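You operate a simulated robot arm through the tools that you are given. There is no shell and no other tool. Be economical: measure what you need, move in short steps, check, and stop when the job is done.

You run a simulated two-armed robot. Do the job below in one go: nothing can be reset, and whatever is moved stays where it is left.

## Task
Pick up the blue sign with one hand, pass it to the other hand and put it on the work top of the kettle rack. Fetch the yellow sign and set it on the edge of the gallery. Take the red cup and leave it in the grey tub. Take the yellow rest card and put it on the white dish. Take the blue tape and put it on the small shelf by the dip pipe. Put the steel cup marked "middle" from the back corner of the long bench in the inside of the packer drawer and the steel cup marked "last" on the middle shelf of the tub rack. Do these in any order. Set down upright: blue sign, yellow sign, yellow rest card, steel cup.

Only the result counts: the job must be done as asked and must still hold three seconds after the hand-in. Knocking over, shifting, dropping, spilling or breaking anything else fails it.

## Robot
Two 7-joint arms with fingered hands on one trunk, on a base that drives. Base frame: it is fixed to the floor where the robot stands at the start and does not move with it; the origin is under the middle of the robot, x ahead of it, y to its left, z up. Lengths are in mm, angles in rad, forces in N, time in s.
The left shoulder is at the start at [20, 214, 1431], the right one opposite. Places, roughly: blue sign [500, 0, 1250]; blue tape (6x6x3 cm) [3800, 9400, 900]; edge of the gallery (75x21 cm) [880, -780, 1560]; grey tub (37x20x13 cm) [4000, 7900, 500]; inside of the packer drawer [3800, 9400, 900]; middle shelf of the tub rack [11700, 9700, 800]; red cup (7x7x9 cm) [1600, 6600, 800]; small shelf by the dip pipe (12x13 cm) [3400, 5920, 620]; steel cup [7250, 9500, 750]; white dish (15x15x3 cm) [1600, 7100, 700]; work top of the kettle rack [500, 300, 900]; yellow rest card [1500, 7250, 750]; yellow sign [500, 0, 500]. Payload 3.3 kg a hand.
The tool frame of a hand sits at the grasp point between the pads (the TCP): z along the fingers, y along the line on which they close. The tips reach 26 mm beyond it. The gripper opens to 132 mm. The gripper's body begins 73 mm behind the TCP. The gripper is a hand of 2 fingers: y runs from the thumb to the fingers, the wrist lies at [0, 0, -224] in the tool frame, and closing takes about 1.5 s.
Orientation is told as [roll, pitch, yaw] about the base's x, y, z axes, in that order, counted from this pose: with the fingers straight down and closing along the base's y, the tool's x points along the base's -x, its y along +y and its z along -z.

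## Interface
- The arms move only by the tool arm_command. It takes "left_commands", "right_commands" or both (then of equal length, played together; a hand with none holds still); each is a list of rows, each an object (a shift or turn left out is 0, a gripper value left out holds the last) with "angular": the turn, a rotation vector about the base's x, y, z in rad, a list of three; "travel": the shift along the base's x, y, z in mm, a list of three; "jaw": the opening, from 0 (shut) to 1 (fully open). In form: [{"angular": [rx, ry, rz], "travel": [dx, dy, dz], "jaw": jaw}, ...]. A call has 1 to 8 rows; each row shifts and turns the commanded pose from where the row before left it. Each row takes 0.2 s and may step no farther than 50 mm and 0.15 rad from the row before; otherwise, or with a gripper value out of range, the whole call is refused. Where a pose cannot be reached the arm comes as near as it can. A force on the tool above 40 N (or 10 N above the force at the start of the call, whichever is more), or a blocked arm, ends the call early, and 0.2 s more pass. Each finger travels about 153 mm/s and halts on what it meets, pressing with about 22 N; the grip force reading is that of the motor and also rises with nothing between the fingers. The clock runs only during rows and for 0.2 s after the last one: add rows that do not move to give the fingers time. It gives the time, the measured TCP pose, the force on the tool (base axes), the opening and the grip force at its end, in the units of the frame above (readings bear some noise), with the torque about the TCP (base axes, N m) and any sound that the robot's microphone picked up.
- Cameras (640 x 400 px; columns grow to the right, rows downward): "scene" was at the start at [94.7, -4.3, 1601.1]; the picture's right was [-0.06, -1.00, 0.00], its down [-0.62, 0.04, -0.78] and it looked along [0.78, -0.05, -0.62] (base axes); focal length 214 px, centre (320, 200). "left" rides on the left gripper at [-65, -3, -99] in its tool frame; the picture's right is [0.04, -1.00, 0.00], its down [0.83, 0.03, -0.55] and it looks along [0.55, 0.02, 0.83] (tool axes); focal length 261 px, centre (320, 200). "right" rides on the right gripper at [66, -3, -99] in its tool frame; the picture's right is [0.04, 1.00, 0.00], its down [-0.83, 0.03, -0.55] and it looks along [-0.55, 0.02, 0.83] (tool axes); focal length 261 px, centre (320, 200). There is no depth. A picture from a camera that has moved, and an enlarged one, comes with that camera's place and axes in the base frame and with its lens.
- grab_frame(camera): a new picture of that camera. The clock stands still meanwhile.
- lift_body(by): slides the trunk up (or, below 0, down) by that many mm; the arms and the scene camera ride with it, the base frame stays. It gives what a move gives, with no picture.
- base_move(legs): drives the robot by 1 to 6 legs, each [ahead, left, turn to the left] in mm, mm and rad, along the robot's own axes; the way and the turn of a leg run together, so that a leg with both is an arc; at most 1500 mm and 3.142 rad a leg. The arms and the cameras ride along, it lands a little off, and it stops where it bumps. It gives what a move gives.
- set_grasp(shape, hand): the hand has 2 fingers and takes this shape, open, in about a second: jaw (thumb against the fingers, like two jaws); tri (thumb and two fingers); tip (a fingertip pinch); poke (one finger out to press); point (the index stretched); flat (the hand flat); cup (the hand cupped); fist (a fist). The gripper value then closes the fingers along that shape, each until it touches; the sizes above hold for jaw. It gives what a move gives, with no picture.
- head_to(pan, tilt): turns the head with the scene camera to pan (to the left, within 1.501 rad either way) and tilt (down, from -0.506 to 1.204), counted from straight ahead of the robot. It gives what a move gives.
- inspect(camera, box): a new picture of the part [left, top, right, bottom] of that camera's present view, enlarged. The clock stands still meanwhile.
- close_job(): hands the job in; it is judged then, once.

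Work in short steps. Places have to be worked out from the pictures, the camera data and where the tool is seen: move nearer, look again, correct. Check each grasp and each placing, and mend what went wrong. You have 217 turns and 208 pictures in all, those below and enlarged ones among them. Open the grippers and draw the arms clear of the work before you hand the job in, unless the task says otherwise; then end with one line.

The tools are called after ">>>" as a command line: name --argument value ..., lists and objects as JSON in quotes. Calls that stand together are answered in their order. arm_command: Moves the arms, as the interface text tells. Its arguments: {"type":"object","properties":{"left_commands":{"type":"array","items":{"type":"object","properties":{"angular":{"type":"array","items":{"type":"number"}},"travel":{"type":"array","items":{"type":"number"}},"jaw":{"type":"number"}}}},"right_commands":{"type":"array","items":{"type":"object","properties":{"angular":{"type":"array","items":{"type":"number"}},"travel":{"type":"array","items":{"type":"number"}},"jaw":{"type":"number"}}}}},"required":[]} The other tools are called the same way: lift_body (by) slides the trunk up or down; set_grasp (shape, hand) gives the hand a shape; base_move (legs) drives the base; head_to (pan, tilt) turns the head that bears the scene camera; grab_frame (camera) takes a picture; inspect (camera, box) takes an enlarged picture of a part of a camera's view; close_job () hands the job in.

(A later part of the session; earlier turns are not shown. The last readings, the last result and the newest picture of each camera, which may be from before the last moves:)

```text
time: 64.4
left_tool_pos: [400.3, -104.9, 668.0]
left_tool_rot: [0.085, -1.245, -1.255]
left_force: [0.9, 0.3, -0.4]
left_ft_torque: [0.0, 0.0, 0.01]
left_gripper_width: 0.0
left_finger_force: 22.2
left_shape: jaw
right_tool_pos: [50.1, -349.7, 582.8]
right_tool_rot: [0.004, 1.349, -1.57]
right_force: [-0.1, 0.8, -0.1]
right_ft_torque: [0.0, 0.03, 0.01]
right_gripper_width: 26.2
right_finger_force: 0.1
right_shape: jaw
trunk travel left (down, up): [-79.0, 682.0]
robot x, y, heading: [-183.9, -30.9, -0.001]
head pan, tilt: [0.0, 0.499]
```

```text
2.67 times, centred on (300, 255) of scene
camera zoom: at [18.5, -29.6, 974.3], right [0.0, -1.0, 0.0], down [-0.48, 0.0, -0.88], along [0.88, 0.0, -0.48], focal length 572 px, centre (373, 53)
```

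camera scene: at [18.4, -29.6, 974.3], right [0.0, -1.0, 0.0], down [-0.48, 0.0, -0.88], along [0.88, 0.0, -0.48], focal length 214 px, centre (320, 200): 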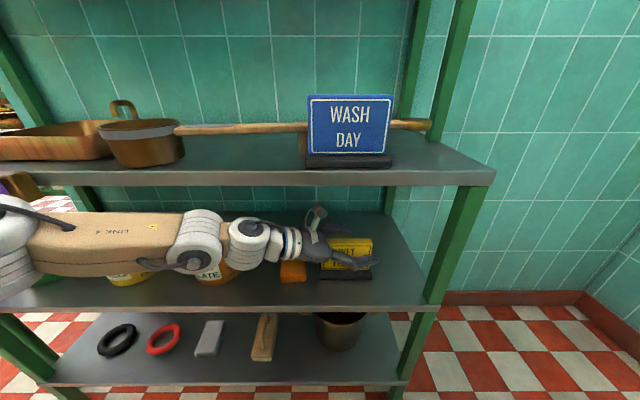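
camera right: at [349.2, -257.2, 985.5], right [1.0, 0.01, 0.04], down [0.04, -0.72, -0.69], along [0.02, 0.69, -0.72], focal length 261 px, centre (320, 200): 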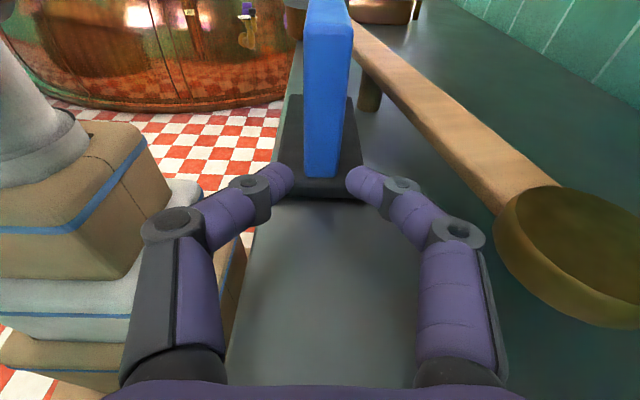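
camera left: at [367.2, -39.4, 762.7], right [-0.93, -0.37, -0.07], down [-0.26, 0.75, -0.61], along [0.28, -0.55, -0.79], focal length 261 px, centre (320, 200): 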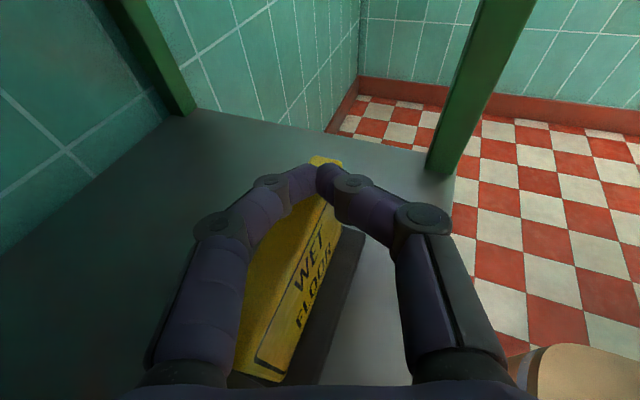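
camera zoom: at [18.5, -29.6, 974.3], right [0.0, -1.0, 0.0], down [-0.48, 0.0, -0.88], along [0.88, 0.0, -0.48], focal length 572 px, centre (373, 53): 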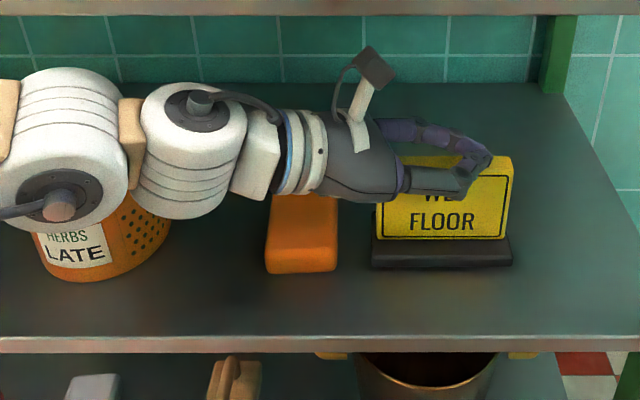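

The fingers closed above the panel: its top is nearer 660 and the orange block beside it is low. I reopen, go 28 mm lower and close again.

>>> arm_command --left_commands '[{"jaw": 0.6}, {}, {}, {"travel": [-3, 0, -14]}, {"travel": [0, 0, -14]}, {}]'

>>> grab_frame --camera "left"

>>> inspect --camera "scene" --box '[180, 180, 420, 330]'

```text
time: 65.8
left_tool_pos: [397.0, -104.6, 640.8]
left_tool_rot: [0.087, -1.246, -1.256]
left_force: [-0.3, 0.2, 2.9]
left_ft_torque: [0.17, -0.06, -0.01]
left_gripper_width: 79.1
left_finger_force: 0.0
left_shape: jaw
right_tool_pos: [50.7, -351.0, 581.1]
right_tool_rot: [0.004, 1.351, -1.568]
right_force: [-0.5, -0.7, -0.4]
right_ft_torque: [-0.01, 0.02, -0.02]
right_gripper_width: 26.3
right_finger_force: 0.0
right_shape: jaw
trunk travel left (down, up): [-79.0, 682.0]
robot x, y, heading: [-181.4, -30.2, -0.004]
head pan, tilt: [0.0, 0.499]
```

```text
147 pictures are left
camera left: at [363.8, -39.3, 735.0], right [-0.93, -0.37, -0.07], down [-0.26, 0.75, -0.61], along [0.28, -0.55, -0.79], focal length 261 px, centre (320, 200)
```

left: 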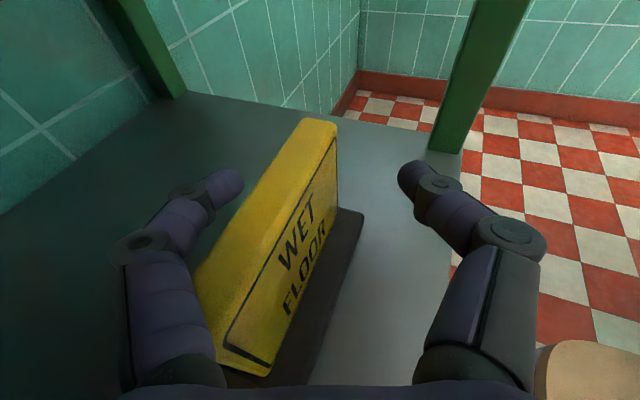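

```text
2.67 times, centred on (300, 255) of scene
camera zoom: at [18.2, -29.6, 974.4], right [0.0, -1.0, 0.0], down [-0.48, 0.0, -0.88], along [0.88, 0.0, -0.48], focal length 572 px, centre (373, 53)
```

zoom: 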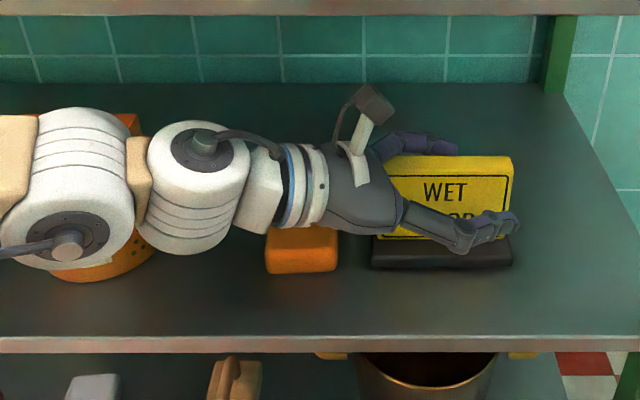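

It's straddling properly now, with a light 3 N touch, likely the palm on the sign's corner. I'll raise a touch and close.

>>> arm_command --left_commands '[{"travel": [0, 0, 3], "jaw": 0.0}, {}, {}, {}, {}, {}]'

>>> grab_frame --camera "left"

>>> inspect --camera "scene" --box '[180, 180, 420, 330]'

```text
time: 67.2
left_tool_pos: [395.8, -103.2, 643.4]
left_tool_rot: [0.085, -1.245, -1.254]
left_force: [0.6, 1.3, -0.8]
left_ft_torque: [0.01, 0.07, 0.0]
left_gripper_width: 19.4
left_finger_force: 22.0
left_shape: jaw
right_tool_pos: [50.9, -350.7, 580.4]
right_tool_rot: [0.003, 1.349, -1.568]
right_force: [0.4, -1.6, 0.4]
right_ft_torque: [0.05, 0.02, 0.03]
right_gripper_width: 26.2
right_finger_force: 0.1
right_shape: jaw
trunk travel left (down, up): [-79.0, 682.0]
robot x, y, heading: [-180.6, -28.9, 0.001]
head pan, tilt: [0.0, 0.499]
```

```text
145 pictures are left
camera left: at [364.1, -39.6, 737.4], right [-0.93, -0.37, -0.07], down [-0.26, 0.75, -0.61], along [0.28, -0.55, -0.79], focal length 261 px, centre (320, 200)
```

left: 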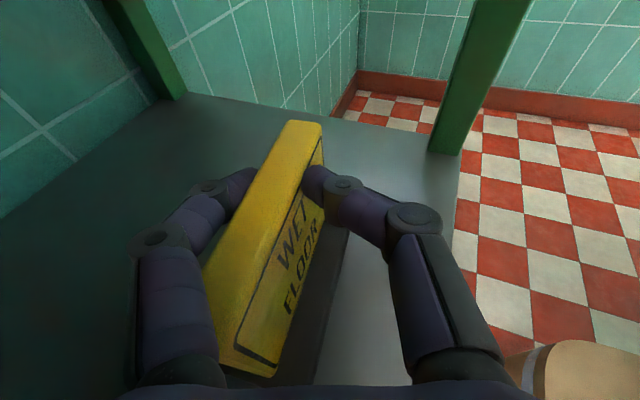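

```text
2.67 times, centred on (300, 255) of scene
camera zoom: at [18.5, -29.6, 974.2], right [0.0, -1.0, 0.0], down [-0.48, 0.0, -0.88], along [0.88, 0.0, -0.48], focal length 572 px, centre (373, 53)
```

zoom: 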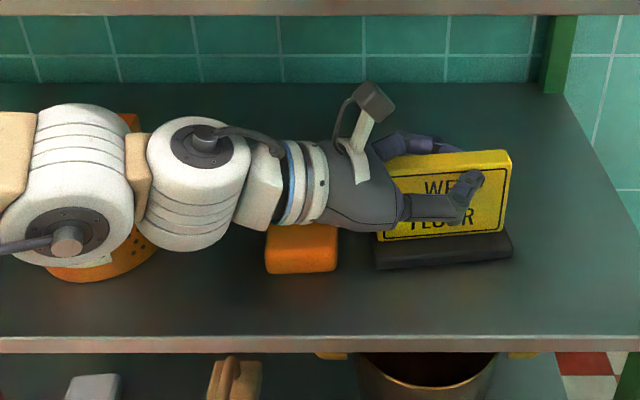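

The yellow sign is gripped. I lift it 25 mm, then back the base straight out.

>>> arm_command --left_commands '[{"travel": [0, 0, 12]}, {"travel": [0, 0, 13]}, {}]'

>>> base_move --legs '[[-250, 0, 0]]'

>>> grab_frame --camera "scene"

>>> grab_frame --camera "left"

```text
time: 68.0
left_tool_pos: [396.6, -105.0, 668.1]
left_tool_rot: [0.085, -1.245, -1.254]
left_force: [-0.4, 1.1, -1.6]
left_ft_torque: [-0.03, 0.06, -0.01]
left_gripper_width: 19.4
left_finger_force: 22.3
left_shape: jaw
right_tool_pos: [52.2, -351.2, 581.0]
right_tool_rot: [0.001, 1.349, -1.567]
right_force: [0.7, 0.3, -0.6]
right_ft_torque: [-0.02, 0.02, 0.01]
right_gripper_width: 26.2
right_finger_force: 0.1
right_shape: jaw
trunk travel left (down, up): [-79.0, 682.0]
robot x, y, heading: [-182.5, -27.7, -0.001]
head pan, tilt: [0.0, 0.499]
```

```text
time: 69.9
left_tool_pos: [143.1, -104.2, 667.1]
left_tool_rot: [0.084, -1.245, -1.252]
left_force: [-0.5, -0.1, -2.3]
left_ft_torque: [-0.02, 0.01, -0.03]
left_gripper_width: 19.2
left_finger_force: 21.8
left_shape: jaw
right_tool_pos: [-201.9, -350.5, 580.6]
right_tool_rot: [0.001, 1.349, -1.569]
right_force: [-0.7, -0.5, 0.0]
right_ft_torque: [-0.01, 0.0, -0.01]
right_gripper_width: 26.4
right_finger_force: 0.1
right_shape: jaw
trunk travel left (down, up): [-79.0, 682.0]
robot x, y, heading: [-435.7, -26.4, -0.0]
head pan, tilt: [0.0, 0.499]
```

```text
143 pictures are left
camera scene: at [-234.7, -29.5, 974.2], right [0.0, -1.0, 0.0], down [-0.48, 0.0, -0.88], along [0.88, 0.0, -0.48], focal length 214 px, centre (320, 200)
```

scene: 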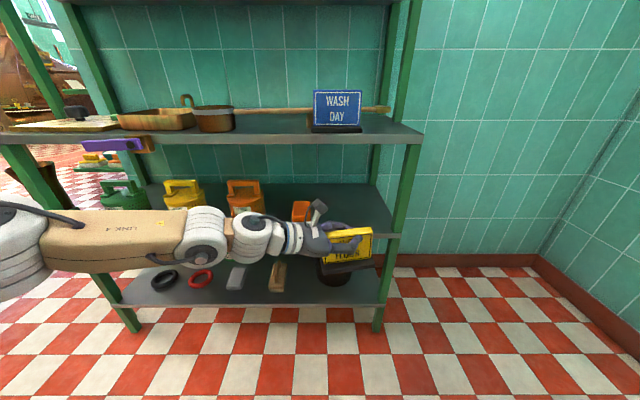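

```text
142 pictures are left
camera left: at [111.3, -39.2, 762.1], right [-0.93, -0.37, -0.07], down [-0.26, 0.75, -0.61], along [0.28, -0.55, -0.79], focal length 261 px, centre (320, 200)
```

left: 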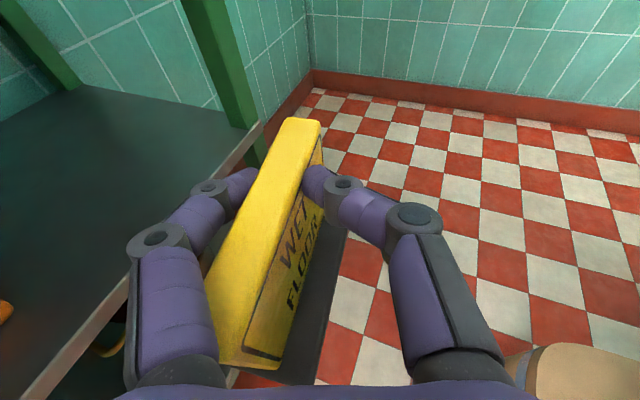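

The sign is out. Next is the gallery edge behind the alcove wall on the right. I'll raise the trunk here in the clear, then drive to the right and look.

>>> lift_body --by 680

>>> base_move --legs '[[0, -750, 0]]'

>>> head_to --pan 0.0 --tilt 0.2

>>> grab_frame --camera "scene"

```text
refused: 680 is not a number from -400 to 400
```

```text
time: 73.4
left_tool_pos: [146.3, -770.3, 669.8]
left_tool_rot: [0.078, -1.252, -1.246]
left_force: [-0.1, -0.3, -1.1]
left_ft_torque: [-0.02, 0.03, -0.02]
left_gripper_width: 19.1
left_finger_force: 22.2
left_shape: jaw
right_tool_pos: [-198.0, -1015.5, 584.4]
right_tool_rot: [-0.006, 1.355, -1.56]
right_force: [0.7, 0.8, -0.3]
right_ft_torque: [-0.01, 0.01, 0.02]
right_gripper_width: 26.6
right_finger_force: 0.0
right_shape: jaw
trunk travel left (down, up): [-79.0, 682.0]
robot x, y, heading: [-434.7, -706.4, 0.01]
head pan, tilt: [0.0, 0.499]
stopped in leg 1: the robot was blocked; the commanded pose is now the measured one
```

```text
time: 74.2
left_tool_pos: [145.7, -771.2, 670.1]
left_tool_rot: [0.076, -1.255, -1.244]
left_force: [-0.8, 0.3, -1.5]
left_ft_torque: [0.0, 0.06, 0.04]
left_gripper_width: 19.2
left_finger_force: 22.1
left_shape: jaw
right_tool_pos: [-200.0, -1014.7, 583.0]
right_tool_rot: [-0.011, 1.357, -1.566]
right_force: [0.9, 0.5, 0.0]
right_ft_torque: [-0.02, 0.02, 0.03]
right_gripper_width: 26.4
right_finger_force: 0.1
right_shape: jaw
trunk travel left (down, up): [-79.0, 682.0]
robot x, y, heading: [-432.0, -704.9, 0.011]
head pan, tilt: [0.0, 0.201]
```

```text
141 pictures are left
camera scene: at [-229.2, -695.4, 1001.8], right [0.01, -1.0, 0.01], down [-0.2, -0.01, -0.98], along [0.98, 0.01, -0.2], focal length 214 px, centre (320, 200)
```

scene: 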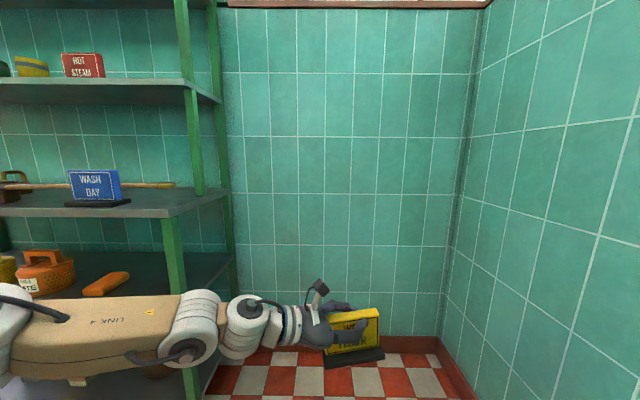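

The right elbow met the side wall. I'll shift left 120, fold the right hand back to vertical, and yaw the left hand to point forward so its elbow tucks in.

>>> base_move --legs '[[0, 120, 0]]'

>>> arm_command --left_commands '[{"angular": [0, 0, 0.12], "travel": [-20, 20, 0]}, {"angular": [0, 0, 0.12], "travel": [-20, 20, 0]}, {"angular": [0, 0, 0.12], "travel": [-20, 20, 0]}, {"angular": [0, 0, 0.12], "travel": [-20, 20, 0]}, {"angular": [0, 0, 0.12], "travel": [-20, 20, 0]}, {"angular": [0, 0, 0.12], "travel": [0, 20, 0]}, {}, {}]' --right_commands '[{"angular": [-0.15, 0, 0]}, {"angular": [-0.15, 0, 0]}, {"angular": [-0.15, 0, 0], "travel": [10, 0, 0]}, {"angular": [-0.15, 0, 0], "travel": [10, 0, 0]}, {"angular": [-0.15, 0, 0], "travel": [10, 0, 0]}, {"angular": [-0.15, 0, 0], "travel": [10, 10, 0]}, {"angular": [-0.15, 0, 0], "travel": [10, 10, 0]}, {"angular": [-0.15, 0, 0], "travel": [0, 10, 0]}]'

>>> lift_body --by 400

>>> grab_frame --camera "scene"

```text
time: 75.4
left_tool_pos: [144.5, -654.6, 669.6]
left_tool_rot: [0.085, -1.248, -1.255]
left_force: [0.0, -0.9, -1.5]
left_ft_torque: [-0.07, 0.02, -0.03]
left_gripper_width: 19.3
left_finger_force: 21.9
left_shape: jaw
right_tool_pos: [-201.4, -897.3, 581.9]
right_tool_rot: [-0.008, 1.363, -1.563]
right_force: [0.2, 0.2, -0.4]
right_ft_torque: [0.04, 0.02, -0.01]
right_gripper_width: 26.2
right_finger_force: 0.0
right_shape: jaw
trunk travel left (down, up): [-79.0, 682.0]
robot x, y, heading: [-433.0, -584.3, 0.011]
head pan, tilt: [0.0, 0.201]
```

```text
time: 77.2
left_tool_pos: [45.6, -560.3, 667.7]
left_tool_rot: [0.071, -1.236, -0.664]
left_force: [-0.2, 0.2, -1.4]
left_ft_torque: [-0.02, 0.02, 0.02]
left_gripper_width: 18.8
left_finger_force: 21.7
left_shape: jaw
left hand out of reach, approached as far as the arm can: row 5, 6
right_tool_pos: [-155.9, -900.7, 580.8]
right_tool_rot: [-0.018, 0.453, -1.586]
right_force: [-0.1, 0.2, -0.4]
right_ft_torque: [0.01, -0.04, -0.02]
right_gripper_width: 26.1
right_finger_force: 0.1
right_shape: jaw
right hand out of reach, approached as far as the arm can: row 6, 7, 8
trunk travel left (down, up): [-79.0, 682.0]
robot x, y, heading: [-434.8, -583.9, 0.011]
head pan, tilt: [0.0, 0.201]
```

```text
time: 81.0
left_tool_pos: [45.3, -561.5, 1065.5]
left_tool_rot: [0.072, -1.237, -0.666]
left_force: [0.4, -0.1, -1.9]
left_ft_torque: [-0.01, 0.04, -0.01]
left_gripper_width: 19.0
left_finger_force: 22.4
left_shape: jaw
right_tool_pos: [-155.8, -901.2, 980.6]
right_tool_rot: [-0.018, 0.454, -1.588]
right_force: [0.4, -1.5, 0.0]
right_ft_torque: [0.0, 0.01, 0.0]
right_gripper_width: 26.4
right_finger_force: 0.1
right_shape: jaw
trunk travel left (down, up): [-479.0, 282.0]
robot x, y, heading: [-432.1, -585.5, 0.009]
head pan, tilt: [0.0, 0.201]
```

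```text
140 pictures are left
camera scene: at [-324.0, -582.7, 1410.5], right [0.01, -1.0, 0.0], down [-0.2, 0.0, -0.98], along [0.98, 0.01, -0.2], focal length 214 px, centre (320, 200)
```

scene: 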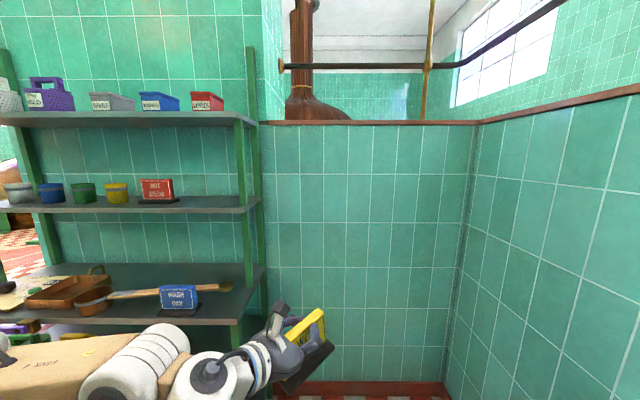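

The ledge top is at z≈1570, running along the wall (x≳775) between y≈−290 and −1340. I raise the trunk the rest of the way, sidestep, and look onto the ledge.

>>> lift_body --by 280

>>> base_move --legs '[[350, -200, 0]]'

>>> head_to --pan 0.0 --tilt 0.3

>>> grab_frame --camera "scene"

```text
time: 83.9
left_tool_pos: [46.1, -560.6, 1345.7]
left_tool_rot: [0.071, -1.235, -0.662]
left_force: [-0.4, -0.5, -2.7]
left_ft_torque: [-0.03, -0.01, 0.02]
left_gripper_width: 18.7
left_finger_force: 21.6
left_shape: jaw
right_tool_pos: [-154.8, -900.8, 1260.1]
right_tool_rot: [-0.018, 0.453, -1.586]
right_force: [-0.3, -0.8, 0.7]
right_ft_torque: [0.0, -0.01, 0.02]
right_gripper_width: 26.7
right_finger_force: 0.0
right_shape: jaw
trunk travel left (down, up): [-759.0, 2.0]
robot x, y, heading: [-437.1, -582.0, 0.011]
head pan, tilt: [0.0, 0.201]
```

```text
time: 86.7
left_tool_pos: [374.0, -831.9, 1340.2]
left_tool_rot: [0.124, -1.211, -0.815]
left_force: [-2.0, 0.4, -1.8]
left_ft_torque: [-0.04, 0.07, -0.02]
left_gripper_width: 18.2
left_finger_force: 21.9
left_shape: jaw
right_tool_pos: [171.2, -1133.3, 1242.7]
right_tool_rot: [-0.051, 0.476, -1.55]
right_force: [-0.7, 0.5, 0.3]
right_ft_torque: [-0.04, 0.01, -0.04]
right_gripper_width: 26.4
right_finger_force: 0.0
right_shape: jaw
trunk travel left (down, up): [-759.0, 2.0]
robot x, y, heading: [-92.7, -785.7, -0.021]
head pan, tilt: [0.0, 0.201]
stopped in leg 1: the robot was blocked; the commanded pose is now the measured one
```

```text
time: 87.4
left_tool_pos: [371.4, -835.8, 1341.5]
left_tool_rot: [0.124, -1.212, -0.826]
left_force: [0.0, -0.3, -1.5]
left_ft_torque: [-0.02, 0.02, -0.01]
left_gripper_width: 18.2
left_finger_force: 22.4
left_shape: jaw
right_tool_pos: [168.2, -1131.6, 1240.7]
right_tool_rot: [-0.063, 0.479, -1.55]
right_force: [-0.2, -0.6, 0.2]
right_ft_torque: [-0.01, -0.01, -0.02]
right_gripper_width: 26.5
right_finger_force: 0.1
right_shape: jaw
trunk travel left (down, up): [-759.0, 2.0]
robot x, y, heading: [-96.3, -782.4, -0.02]
head pan, tilt: [0.0, 0.3]
```

```text
139 pictures are left
camera scene: at [-29.1, -706.7, 1686.5], right [-0.02, -1.0, 0.05], down [-0.27, -0.04, -0.96], along [0.96, -0.03, -0.27], focal length 214 px, centre (320, 200)
```

scene: 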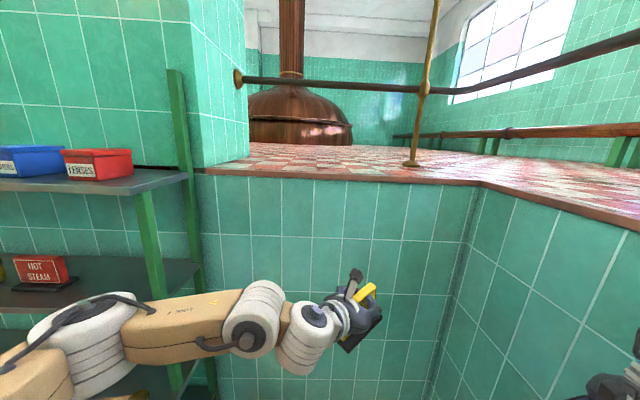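

I'm leaning on the wall with the right elbow again. I back off to the left, fold the right arm in to its initial posture, and raise the left hand.

>>> base_move --legs '[[-50, 130, 0.02]]'

>>> arm_command --left_commands '[{"travel": [0, 0, 40]}, {"travel": [0, 0, 40]}, {"travel": [0, 0, 40]}, {"travel": [0, 0, 40]}, {"travel": [0, 0, 40]}, {"travel": [0, 0, 40]}, {"travel": [0, 0, 40]}, {"travel": [0, 0, 30]}]' --right_commands '[{"travel": [0, 20, 30], "angular": [0, 0, 0.15]}, {"travel": [0, 20, 30], "angular": [0, 0, 0.15]}, {"travel": [0, 20, 30], "angular": [0, 0, 0.15]}, {"travel": [0, 20, 30], "angular": [0, 0, 0.15]}, {"travel": [0, 20, 30], "angular": [0, 0, 0.15]}, {"travel": [0, 20, 30], "angular": [0, 0, 0.15]}, {"travel": [0, 20, 30], "angular": [0, 0, 0.15]}, {"travel": [0, 20, 30], "angular": [0, 0, 0.15]}]'

>>> grab_frame --camera "scene"

>>> grab_frame --camera "left"

```text
time: 88.1
left_tool_pos: [344.6, -921.8, 1333.0]
left_tool_rot: [0.171, -1.181, -1.005]
left_force: [0.1, 0.7, -1.0]
left_ft_torque: [-0.09, 0.07, -0.01]
left_gripper_width: 17.7
left_finger_force: 22.0
left_shape: jaw
right_tool_pos: [176.4, -1150.1, 1213.8]
right_tool_rot: [-0.11, 0.591, -1.44]
right_force: [-0.6, -0.3, 0.2]
right_ft_torque: [0.02, -0.08, -0.03]
right_gripper_width: 26.3
right_finger_force: 0.2
right_shape: jaw
trunk travel left (down, up): [-759.0, 2.0]
robot x, y, heading: [-91.2, -774.1, -0.006]
head pan, tilt: [0.0, 0.3]
stopped in leg 1: the robot was blocked; the commanded pose is now the measured one
```

```text
time: 88.4
left_tool_pos: [355.3, -946.9, 1337.0]
left_tool_rot: [0.196, -1.152, -1.074]
left_force: [-0.3, 1.5, 0.3]
left_ft_torque: [-0.05, 0.01, -0.05]
left_gripper_width: 10.5
left_finger_force: 22.0
left_shape: jaw
right_tool_pos: [200.9, -1145.5, 1200.2]
right_tool_rot: [-0.176, 0.656, -1.365]
right_force: [-1.4, 2.5, 0.0]
right_ft_torque: [-0.22, -0.14, -0.04]
right_gripper_width: 26.3
right_finger_force: 0.0
right_shape: jaw
trunk travel left (down, up): [-759.0, 2.0]
robot x, y, heading: [-77.6, -759.3, 0.029]
head pan, tilt: [0.0, 0.3]
stopped in row 1 (left hand): the arm was blocked; the commanded pose is now the measured one
```

```text
138 pictures are left
camera scene: at [-10.0, -694.4, 1685.1], right [0.03, -1.0, 0.04], down [-0.28, -0.05, -0.96], along [0.96, 0.01, -0.28], focal length 214 px, centre (320, 200)
```

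scene: 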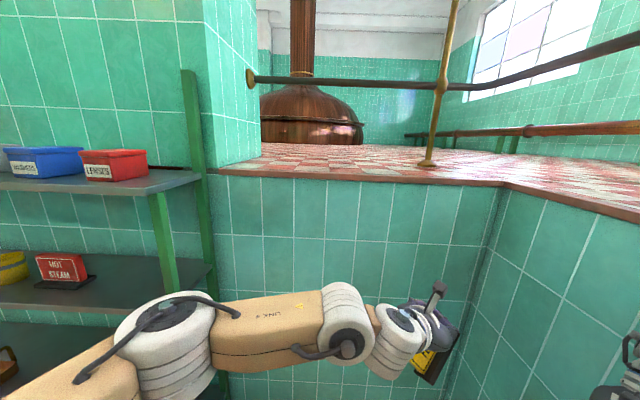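

```text
137 pictures are left
camera left: at [307.5, -903.4, 1436.4], right [-0.79, -0.61, -0.12], down [-0.46, 0.7, -0.54], along [0.41, -0.37, -0.83], focal length 261 px, centre (320, 200)
```

left: 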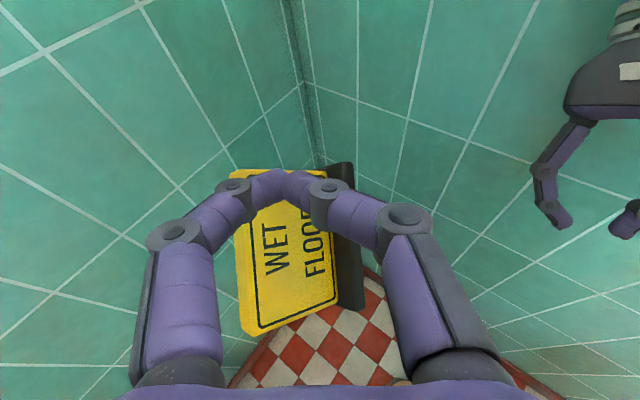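

The body is wedged between the side wall and the rack side, and the sign has slipped out of the grip. I back straight out of the alcove first, then look where it landed.

>>> base_move --legs '[[-200, 0, 0]]'

>>> head_to --pan -0.2 --tilt 0.8

>>> grab_frame --camera "scene"

```text
time: 89.2
left_tool_pos: [415.4, -957.1, 1316.1]
left_tool_rot: [0.187, -1.115, -0.984]
left_force: [-1.4, -0.7, 0.1]
left_ft_torque: [0.04, -0.02, 0.11]
left_gripper_width: 10.4
left_finger_force: 21.6
left_shape: jaw
right_tool_pos: [274.8, -1145.2, 1182.5]
right_tool_rot: [-0.157, 0.704, -1.24]
right_force: [0.6, -0.3, 0.1]
right_ft_torque: [-0.01, 0.03, 0.01]
right_gripper_width: 26.4
right_finger_force: 0.2
right_shape: jaw
trunk travel left (down, up): [-759.0, 2.0]
robot x, y, heading: [-67.1, -764.3, 0.094]
head pan, tilt: [0.0, 0.3]
stopped in leg 1: the robot was blocked; the commanded pose is now the measured one
```

```text
time: 90.1
left_tool_pos: [412.1, -949.7, 1316.8]
left_tool_rot: [0.18, -1.117, -0.994]
left_force: [0.4, 0.2, 0.4]
left_ft_torque: [-0.02, -0.02, 0.02]
left_gripper_width: 10.5
left_finger_force: 22.4
left_shape: jaw
right_tool_pos: [262.1, -1144.7, 1182.4]
right_tool_rot: [-0.176, 0.687, -1.298]
right_force: [0.1, 0.1, 0.2]
right_ft_torque: [-0.02, 0.04, 0.0]
right_gripper_width: 26.4
right_finger_force: 0.0
right_shape: jaw
trunk travel left (down, up): [-759.0, 2.0]
robot x, y, heading: [-67.6, -752.7, 0.065]
head pan, tilt: [-0.201, 0.799]
```

```text
136 pictures are left
camera scene: at [26.3, -741.7, 1636.9], right [-0.13, -0.99, 0.01], down [-0.71, 0.09, -0.7], along [0.69, -0.1, -0.72], focal length 214 px, centre (320, 200)
```

scene: 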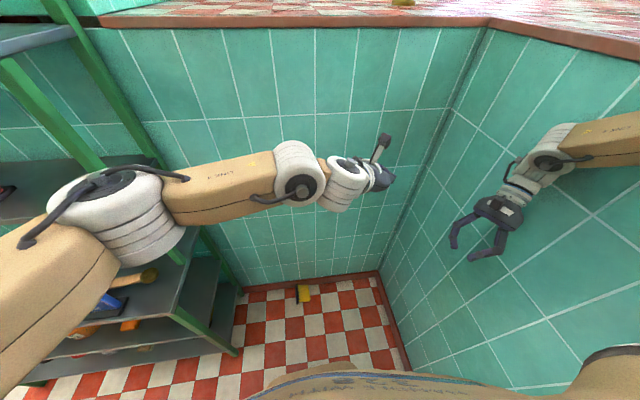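

The sign lies on the floor by the back wall, near (640, −710). Before retrieving it I look right to see what blocks me.

>>> head_to --pan -1.3 --tilt 0.5

>>> grab_frame --camera "scene"

>>> head_to --pan 1.45 --tilt 0.5

>>> grab_frame --camera "scene"

```text
time: 91.4
left_tool_pos: [411.5, -951.4, 1316.8]
left_tool_rot: [0.181, -1.119, -0.994]
left_force: [0.5, 0.6, 0.5]
left_ft_torque: [-0.01, -0.01, 0.01]
left_gripper_width: 10.4
left_finger_force: 22.4
left_shape: jaw
right_tool_pos: [261.0, -1145.1, 1182.0]
right_tool_rot: [-0.178, 0.688, -1.3]
right_force: [0.5, -1.1, 0.0]
right_ft_torque: [0.0, 0.02, -0.02]
right_gripper_width: 26.5
right_finger_force: 0.1
right_shape: jaw
trunk travel left (down, up): [-759.0, 2.0]
robot x, y, heading: [-68.6, -750.9, 0.066]
head pan, tilt: [-1.3, 0.499]
```

```text
135 pictures are left
camera scene: at [-23.5, -816.8, 1664.0], right [-0.94, -0.33, 0.01], down [-0.16, 0.44, -0.88], along [0.29, -0.83, -0.47], focal length 214 px, centre (320, 200)
```

scene: 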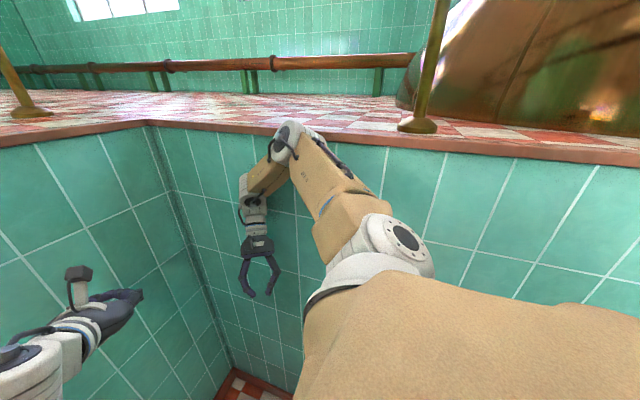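

```text
time: 93.8
left_tool_pos: [411.0, -949.8, 1318.1]
left_tool_rot: [0.18, -1.119, -0.996]
left_force: [-0.7, -0.2, -0.1]
left_ft_torque: [0.0, 0.04, -0.04]
left_gripper_width: 10.4
left_finger_force: 21.3
left_shape: jaw
right_tool_pos: [261.2, -1144.3, 1183.1]
right_tool_rot: [-0.177, 0.687, -1.301]
right_force: [0.3, 0.3, 1.0]
right_ft_torque: [-0.03, 0.03, 0.04]
right_gripper_width: 26.4
right_finger_force: 0.1
right_shape: jaw
trunk travel left (down, up): [-759.0, 2.0]
robot x, y, heading: [-69.5, -752.6, 0.066]
head pan, tilt: [1.45, 0.499]
```

```text
134 pictures are left
camera scene: at [-49.7, -640.0, 1661.8], right [1.0, -0.05, 0.0], down [-0.03, -0.49, -0.87], along [0.04, 0.87, -0.49], focal length 214 px, centre (320, 200)
```

scene: 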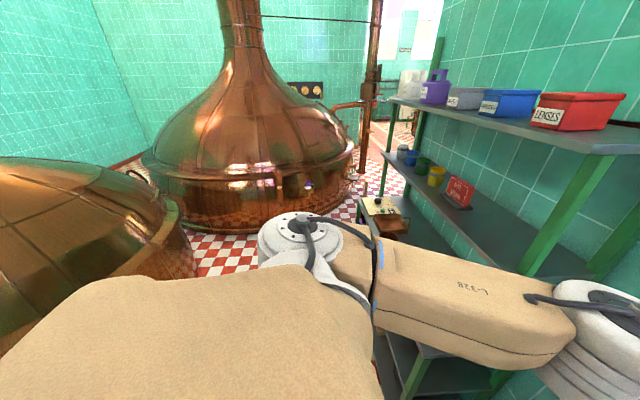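

The right elbow is jammed against the side wall under the ledge. I draw the right hand in toward the body to free it.

>>> arm_command --right_commands '[{"travel": [-10, 30, -20]}, {"travel": [-10, 30, -20]}, {"travel": [-10, 30, -20]}, {"travel": [-10, 30, -20]}, {"travel": [-10, 30, 0]}, {}]'

>>> head_to --pan -1.0 --tilt 0.5

>>> grab_frame --camera "scene"

```text
time: 95.2
left_tool_pos: [407.4, -966.5, 1316.9]
left_tool_rot: [0.202, -1.109, -1.015]
left_force: [-0.3, 0.1, 0.5]
left_ft_torque: [0.0, 0.0, 0.03]
left_gripper_width: 10.4
left_finger_force: 22.1
left_shape: jaw
right_tool_pos: [202.3, -1022.6, 1118.7]
right_tool_rot: [-0.173, 0.694, -1.308]
right_force: [-0.1, 0.2, -0.4]
right_ft_torque: [0.0, -0.04, 0.02]
right_gripper_width: 26.7
right_finger_force: 0.1
right_shape: jaw
right hand out of reach, approached as far as the arm can: row 3, 4
trunk travel left (down, up): [-759.0, 2.0]
robot x, y, heading: [-65.9, -752.7, 0.066]
head pan, tilt: [1.45, 0.499]
```

```text
time: 97.5
left_tool_pos: [408.9, -966.2, 1315.9]
left_tool_rot: [0.203, -1.109, -1.016]
left_force: [-0.7, -1.0, -0.8]
left_ft_torque: [-0.01, 0.01, 0.03]
left_gripper_width: 10.1
left_finger_force: 21.8
left_shape: jaw
right_tool_pos: [203.2, -1024.1, 1119.1]
right_tool_rot: [-0.173, 0.694, -1.306]
right_force: [-0.1, 0.6, 1.1]
right_ft_torque: [0.02, 0.0, -0.02]
right_gripper_width: 26.3
right_finger_force: 0.0
right_shape: jaw
trunk travel left (down, up): [-759.0, 2.0]
robot x, y, heading: [-68.8, -751.9, 0.069]
head pan, tilt: [-1.0, 0.499]
```

```text
133 pictures are left
camera scene: at [-4.4, -824.9, 1663.2], right [-0.8, -0.6, 0.0], down [-0.29, 0.38, -0.88], along [0.52, -0.7, -0.48], focal length 214 px, centre (320, 200)
```

scene: 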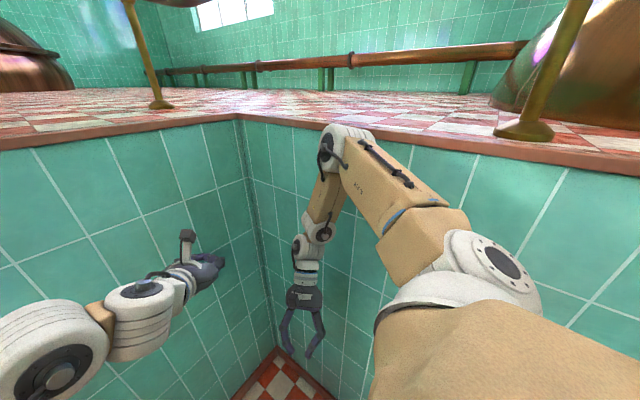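

Now the elbow has some room; I back the base up 250 mm.

>>> base_move --legs '[[-150, 30, -0.066]]'

>>> base_move --legs '[[-150, 60, 0]]'

>>> grab_frame --camera "scene"

```text
time: 98.9
left_tool_pos: [240.6, -973.0, 1317.3]
left_tool_rot: [0.203, -1.109, -1.083]
left_force: [-0.3, 0.5, 0.4]
left_ft_torque: [-0.03, 0.04, 0.02]
left_gripper_width: 10.6
left_finger_force: 22.3
left_shape: jaw
right_tool_pos: [32.7, -1016.6, 1117.6]
right_tool_rot: [-0.171, 0.694, -1.37]
right_force: [-1.4, -0.7, 0.8]
right_ft_torque: [0.02, -0.03, -0.02]
right_gripper_width: 26.5
right_finger_force: 0.2
right_shape: jaw
trunk travel left (down, up): [-759.0, 2.0]
robot x, y, heading: [-223.1, -727.8, 0.002]
head pan, tilt: [-1.0, 0.499]
```

```text
time: 100.3
left_tool_pos: [89.4, -912.1, 1317.4]
left_tool_rot: [0.205, -1.106, -1.084]
left_force: [-0.2, 0.0, 0.2]
left_ft_torque: [-0.02, -0.01, 0.02]
left_gripper_width: 10.3
left_finger_force: 22.9
left_shape: jaw
right_tool_pos: [-118.2, -956.5, 1118.2]
right_tool_rot: [-0.172, 0.693, -1.372]
right_force: [0.1, 0.0, -0.1]
right_ft_torque: [0.02, -0.03, -0.03]
right_gripper_width: 26.5
right_finger_force: 0.1
right_shape: jaw
trunk travel left (down, up): [-759.0, 2.0]
robot x, y, heading: [-372.1, -668.9, 0.0]
head pan, tilt: [-1.0, 0.499]
```

```text
132 pictures are left
camera scene: at [-313.0, -744.2, 1663.2], right [-0.84, -0.54, 0.0], down [-0.26, 0.4, -0.88], along [0.48, -0.74, -0.48], focal length 214 px, centre (320, 200)
```

scene: 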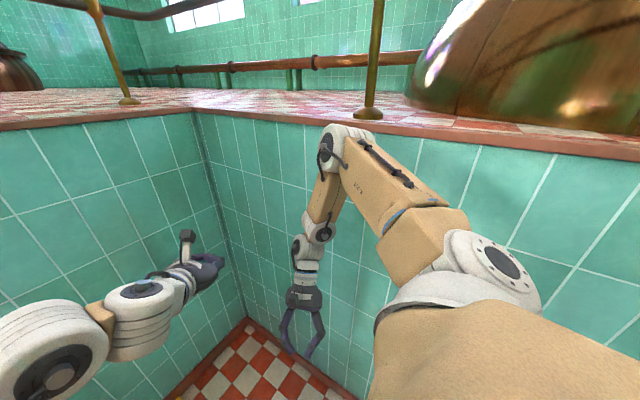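

I'm free. I restore both hands to the compact, straight-down starting posture: left first, then right.

>>> arm_command --left_commands '[{"jaw": 1.0, "angular": [0.0425, 0.1074, 0.0852], "travel": [-12.4, 31.6, 20.6]}, {"angular": [0.0425, 0.1074, 0.0852], "travel": [-12.4, 31.6, 20.6]}, {"angular": [0.0425, 0.1074, 0.0852], "travel": [-12.4, 31.6, 20.6]}, {"angular": [0.0425, 0.1074, 0.0852], "travel": [-12.4, 31.6, 20.6]}, {"angular": [0.0425, 0.1074, 0.0852], "travel": [-12.4, 31.6, 20.6]}, {"angular": [0.0425, 0.1074, 0.0852], "travel": [-12.4, 31.6, 20.6]}, {"angular": [0.0425, 0.1074, 0.0852], "travel": [-12.4, 31.6, 20.6]}, {"angular": [0.0425, 0.1074, 0.0852], "travel": [-12.4, 31.6, 20.6]}]'

>>> arm_command --left_commands '[{"angular": [0.0425, 0.1074, 0.0852], "travel": [-12.4, 31.6, 20.6]}, {"angular": [0.0425, 0.1074, 0.0852], "travel": [-12.4, 31.6, 20.6]}, {}, {}, {}, {}, {}, {}]' --right_commands '[{"jaw": 1.0, "angular": [-0.0333, -0.0686, 0.1252], "travel": [0.6, 17.3, 42.6]}, {"angular": [-0.0333, -0.0686, 0.1252], "travel": [0.6, 17.3, 42.6]}, {"angular": [-0.0333, -0.0686, 0.1252], "travel": [0.6, 17.3, 42.6]}, {"angular": [-0.0333, -0.0686, 0.1252], "travel": [0.6, 17.3, 42.6]}, {"angular": [-0.0333, -0.0686, 0.1252], "travel": [0.6, 17.3, 42.6]}, {"angular": [-0.0333, -0.0686, 0.1252], "travel": [0.6, 17.3, 42.6]}, {"angular": [-0.0333, -0.0686, 0.1252], "travel": [0.6, 17.3, 42.6]}, {"angular": [-0.0333, -0.0686, 0.1252], "travel": [0.6, 17.3, 42.6]}]'

>>> arm_command --right_commands '[{"angular": [-0.0333, -0.0686, 0.1252], "travel": [0.6, 17.3, 42.6]}, {"angular": [-0.0333, -0.0686, 0.1252], "travel": [0.6, 17.3, 42.6]}, {}]'

>>> head_to --pan 0.0 --tilt 0.6

>>> grab_frame --camera "scene"

```text
time: 102.1
left_tool_pos: [-8.7, -659.3, 1481.0]
left_tool_rot: [-0.069, -0.225, -0.16]
left_force: [-1.1, -0.4, -1.1]
left_ft_torque: [0.01, -0.02, -0.02]
left_gripper_width: 131.9
left_finger_force: 0.1
left_shape: jaw
right_tool_pos: [-119.1, -957.6, 1118.7]
right_tool_rot: [-0.173, 0.694, -1.373]
right_force: [0.5, 0.4, 0.5]
right_ft_torque: [0.02, -0.04, 0.0]
right_gripper_width: 26.5
right_finger_force: 0.1
right_shape: jaw
trunk travel left (down, up): [-759.0, 2.0]
robot x, y, heading: [-370.6, -668.2, 0.001]
head pan, tilt: [-1.0, 0.499]
```

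```text
time: 103.9
left_tool_pos: [-38.5, -595.5, 1524.1]
left_tool_rot: [0.001, -0.007, 0.001]
left_force: [0.0, 0.7, -0.3]
left_ft_torque: [0.0, -0.02, -0.01]
left_gripper_width: 131.8
left_finger_force: 0.0
left_shape: jaw
right_tool_pos: [-139.6, -863.1, 1444.7]
right_tool_rot: [0.054, 0.14, -0.244]
right_force: [0.0, -0.1, 0.6]
right_ft_torque: [0.02, -0.03, 0.02]
right_gripper_width: 132.0
right_finger_force: 0.1
right_shape: jaw
right hand out of reach, approached as far as the arm can: row 7, 8
trunk travel left (down, up): [-759.0, 2.0]
robot x, y, heading: [-372.2, -668.3, -0.001]
head pan, tilt: [-1.0, 0.499]
```

```text
time: 104.7
left_tool_pos: [-30.9, -596.8, 1522.3]
left_tool_rot: [0.002, -0.002, 0.0]
left_force: [-0.1, 0.3, -0.1]
left_ft_torque: [0.01, 0.06, -0.01]
left_gripper_width: 131.7
left_finger_force: 0.0
left_shape: jaw
right_tool_pos: [-166.7, -884.4, 1490.1]
right_tool_rot: [0.003, 0.001, 0.002]
right_force: [0.9, -0.9, -0.3]
right_ft_torque: [-0.01, 0.02, 0.02]
right_gripper_width: 132.0
right_finger_force: 0.0
right_shape: jaw
right hand out of reach, approached as far as the arm can: row 1, 2
trunk travel left (down, up): [-759.0, 2.0]
robot x, y, heading: [-369.6, -667.8, 0.004]
head pan, tilt: [-1.0, 0.499]
```

```text
time: 106.0
left_tool_pos: [-34.0, -596.7, 1522.4]
left_tool_rot: [-0.001, -0.004, -0.001]
left_force: [-0.1, -0.2, -0.1]
left_ft_torque: [-0.02, 0.03, -0.03]
left_gripper_width: 132.0
left_finger_force: 0.1
left_shape: jaw
right_tool_pos: [-169.5, -884.6, 1488.0]
right_tool_rot: [0.006, -0.001, 0.0]
right_force: [0.0, -0.6, 0.2]
right_ft_torque: [-0.01, 0.01, 0.0]
right_gripper_width: 131.8
right_finger_force: 0.1
right_shape: jaw
trunk travel left (down, up): [-759.0, 2.0]
robot x, y, heading: [-372.2, -675.3, 0.0]
head pan, tilt: [0.0, 0.6]
```

```text
131 pictures are left
camera scene: at [-273.6, -667.8, 1654.1], right [0.0, -1.0, 0.0], down [-0.56, 0.0, -0.83], along [0.83, 0.0, -0.56], focal length 214 px, centre (320, 200)
```

scene: 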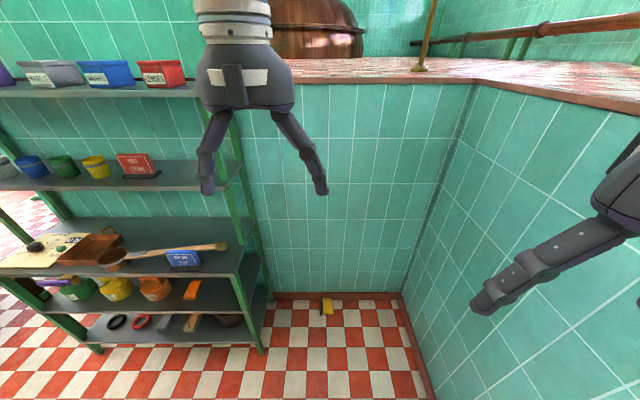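

Both arms are compact again. I zoom in on the fallen sign.

>>> inspect --camera "scene" --box '[285, 280, 365, 330]'

```text
8.00 times, centred on (325, 305) of scene
camera zoom: at [-273.6, -667.8, 1654.1], right [0.0, -1.0, 0.0], down [-0.56, 0.0, -0.83], along [0.83, 0.0, -0.56], focal length 1716 px, centre (280, -640)
```

zoom: 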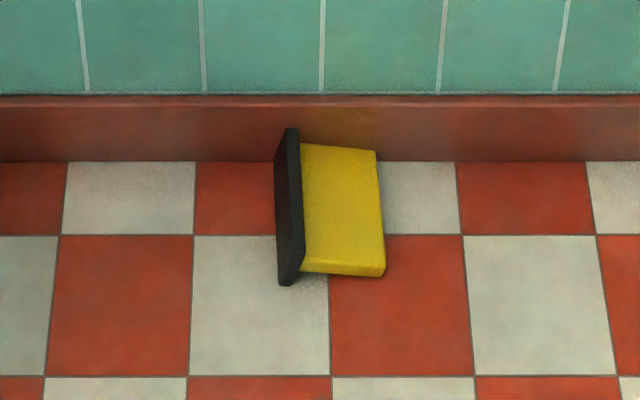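

The sign lies flat with its base plate standing toward +y: panel x≈600–722, y≈−680…−766. I can grip it across base and top edge (about 102 mm). I'll lower the trunk here, then drive in.

>>> lift_body --by -400

>>> lift_body --by -355

>>> base_move --legs '[[0, -155, 0], [500, 0, 0]]'

>>> head_to --pan 0.0 --tilt 0.8

>>> grab_frame --camera "scene"

>>> grab_frame --camera "left"

```text
time: 109.8
left_tool_pos: [-33.5, -597.4, 1123.0]
left_tool_rot: [0.002, -0.003, 0.0]
left_force: [0.0, 0.2, 0.2]
left_ft_torque: [0.02, -0.05, 0.01]
left_gripper_width: 131.9
left_finger_force: 0.2
left_shape: jaw
right_tool_pos: [-170.8, -884.5, 1088.1]
right_tool_rot: [0.001, -0.002, -0.001]
right_force: [0.0, 0.0, -0.2]
right_ft_torque: [0.01, 0.0, -0.01]
right_gripper_width: 131.8
right_finger_force: 0.0
right_shape: jaw
trunk travel left (down, up): [-359.0, 402.0]
robot x, y, heading: [-371.1, -667.2, 0.003]
head pan, tilt: [0.0, 0.6]
```

```text
time: 112.4
left_tool_pos: [6.9, -596.4, 765.7]
left_tool_rot: [0.0, 0.192, 0.001]
left_force: [-0.1, -0.3, 0.2]
left_ft_torque: [0.01, -0.02, 0.02]
left_gripper_width: 132.1
left_finger_force: 0.1
left_shape: jaw
right_tool_pos: [-164.2, -884.1, 790.2]
right_tool_rot: [0.003, -0.001, -0.022]
right_force: [15.5, 0.5, -5.5]
right_ft_torque: [-0.36, 0.29, -0.91]
right_gripper_width: 132.1
right_finger_force: 0.0
right_shape: jaw
trunk travel left (down, up): [-62.0, 698.0]
robot x, y, heading: [-367.3, -673.1, 0.003]
head pan, tilt: [0.0, 0.6]
stopped: the force on the tool passed its limit at 58 N (the readings are from after the stop); the commanded pose is now the measured one
```

```text
time: 114.0
left_tool_pos: [9.0, -744.7, 765.7]
left_tool_rot: [-0.005, 0.187, 0.002]
left_force: [-0.8, 0.4, 0.1]
left_ft_torque: [0.0, 0.03, -0.01]
left_gripper_width: 132.0
left_finger_force: 0.0
left_shape: jaw
right_tool_pos: [-161.9, -1032.1, 791.2]
right_tool_rot: [-0.004, -0.004, -0.02]
right_force: [6.8, -2.2, -0.7]
right_ft_torque: [0.01, 0.16, -0.4]
right_gripper_width: 132.0
right_finger_force: 0.0
right_shape: jaw
trunk travel left (down, up): [-62.0, 698.0]
robot x, y, heading: [-372.4, -821.0, 0.003]
head pan, tilt: [0.0, 0.6]
stopped in leg 2: the robot was blocked; the commanded pose is now the measured one
```

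```text
time: 114.7
left_tool_pos: [8.7, -746.2, 766.5]
left_tool_rot: [-0.004, 0.191, 0.0]
left_force: [0.4, -1.0, -0.7]
left_ft_torque: [-0.01, 0.01, 0.02]
left_gripper_width: 131.7
left_finger_force: 0.0
left_shape: jaw
right_tool_pos: [-162.8, -1033.1, 791.4]
right_tool_rot: [-0.006, -0.002, -0.018]
right_force: [10.0, -2.0, -2.0]
right_ft_torque: [-0.02, 0.23, -0.6]
right_gripper_width: 132.1
right_finger_force: 0.1
right_shape: jaw
trunk travel left (down, up): [-62.0, 698.0]
robot x, y, heading: [-371.4, -823.4, -0.002]
head pan, tilt: [0.0, 0.799]
```

```text
129 pictures are left
camera scene: at [-172.6, -815.6, 930.9], right [0.0, -1.0, 0.01], down [-0.72, -0.01, -0.7], along [0.7, 0.0, -0.72], focal length 214 px, centre (320, 200)
```

scene: 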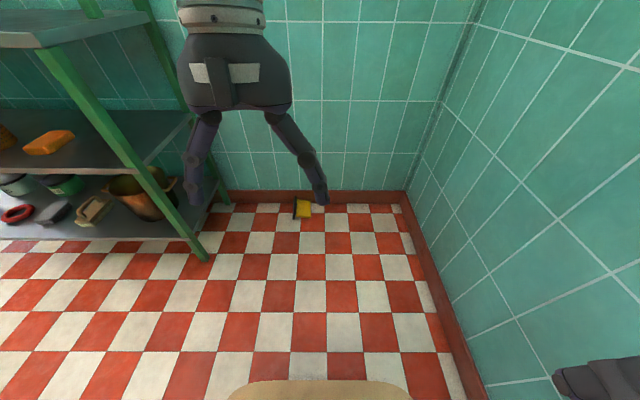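

```text
128 pictures are left
camera left: at [92.6, -747.5, 851.5], right [-0.04, -1.0, 0.01], down [-0.71, 0.04, 0.7], along [-0.7, 0.02, -0.71], focal length 261 px, centre (320, 200)
```

left: 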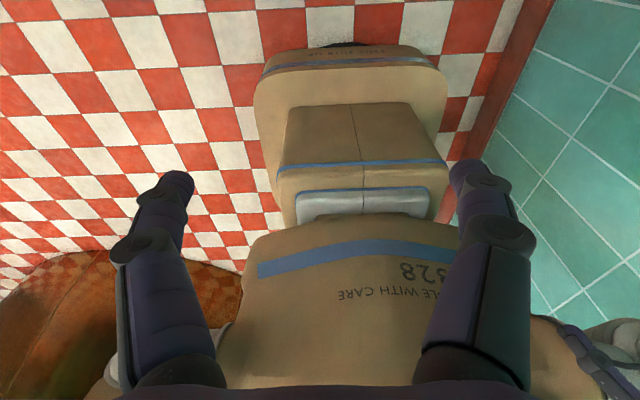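

The right hand seems to be pressing on my own torso, which leans forward at low trunk. I move it forward and clear.

>>> arm_command --right_commands '[{"travel": [30, 10, 0]}, {"travel": [40, 20, 0]}, {"travel": [40, 20, 0]}, {"travel": [40, 20, 0]}, {"travel": [20, 20, 0]}, {}]'

>>> head_to --pan -1.1 --tilt 0.6

>>> grab_frame --camera "scene"

```text
time: 116.1
left_tool_pos: [9.2, -749.2, 765.8]
left_tool_rot: [0.0, 0.188, 0.003]
left_force: [-0.4, 0.3, -0.6]
left_ft_torque: [0.02, -0.02, -0.02]
left_gripper_width: 131.9
left_finger_force: 0.1
left_shape: jaw
right_tool_pos: [-48.5, -1041.7, 749.6]
right_tool_rot: [0.01, -0.003, -0.017]
right_force: [0.1, 0.3, -0.5]
right_ft_torque: [-0.01, -0.02, 0.04]
right_gripper_width: 132.0
right_finger_force: 0.0
right_shape: jaw
right hand out of reach, approached as far as the arm can: row 2, 3, 4, 5
trunk travel left (down, up): [-62.0, 698.0]
robot x, y, heading: [-370.1, -822.9, -0.001]
head pan, tilt: [0.0, 0.799]
```

```text
time: 117.4
left_tool_pos: [8.6, -749.4, 765.4]
left_tool_rot: [0.001, 0.189, 0.002]
left_force: [1.1, 0.9, 0.5]
left_ft_torque: [0.02, 0.01, 0.03]
left_gripper_width: 131.8
left_finger_force: 0.0
left_shape: jaw
right_tool_pos: [-49.1, -1041.0, 748.8]
right_tool_rot: [0.01, -0.003, -0.02]
right_force: [-0.1, 0.2, -0.8]
right_ft_torque: [0.02, -0.01, 0.04]
right_gripper_width: 132.1
right_finger_force: 0.0
right_shape: jaw
trunk travel left (down, up): [-62.0, 698.0]
robot x, y, heading: [-369.6, -824.5, 0.001]
head pan, tilt: [-1.1, 0.6]
```

```text
127 pictures are left
camera scene: at [-213.0, -899.4, 947.8], right [-0.89, -0.46, 0.0], down [-0.26, 0.5, -0.82], along [0.38, -0.73, -0.57], focal length 214 px, centre (320, 200)
```

scene: 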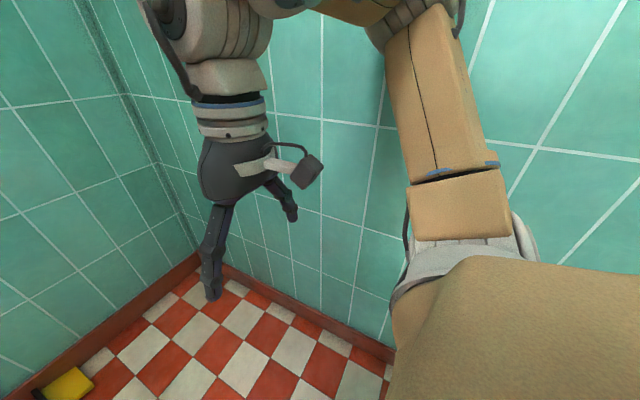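

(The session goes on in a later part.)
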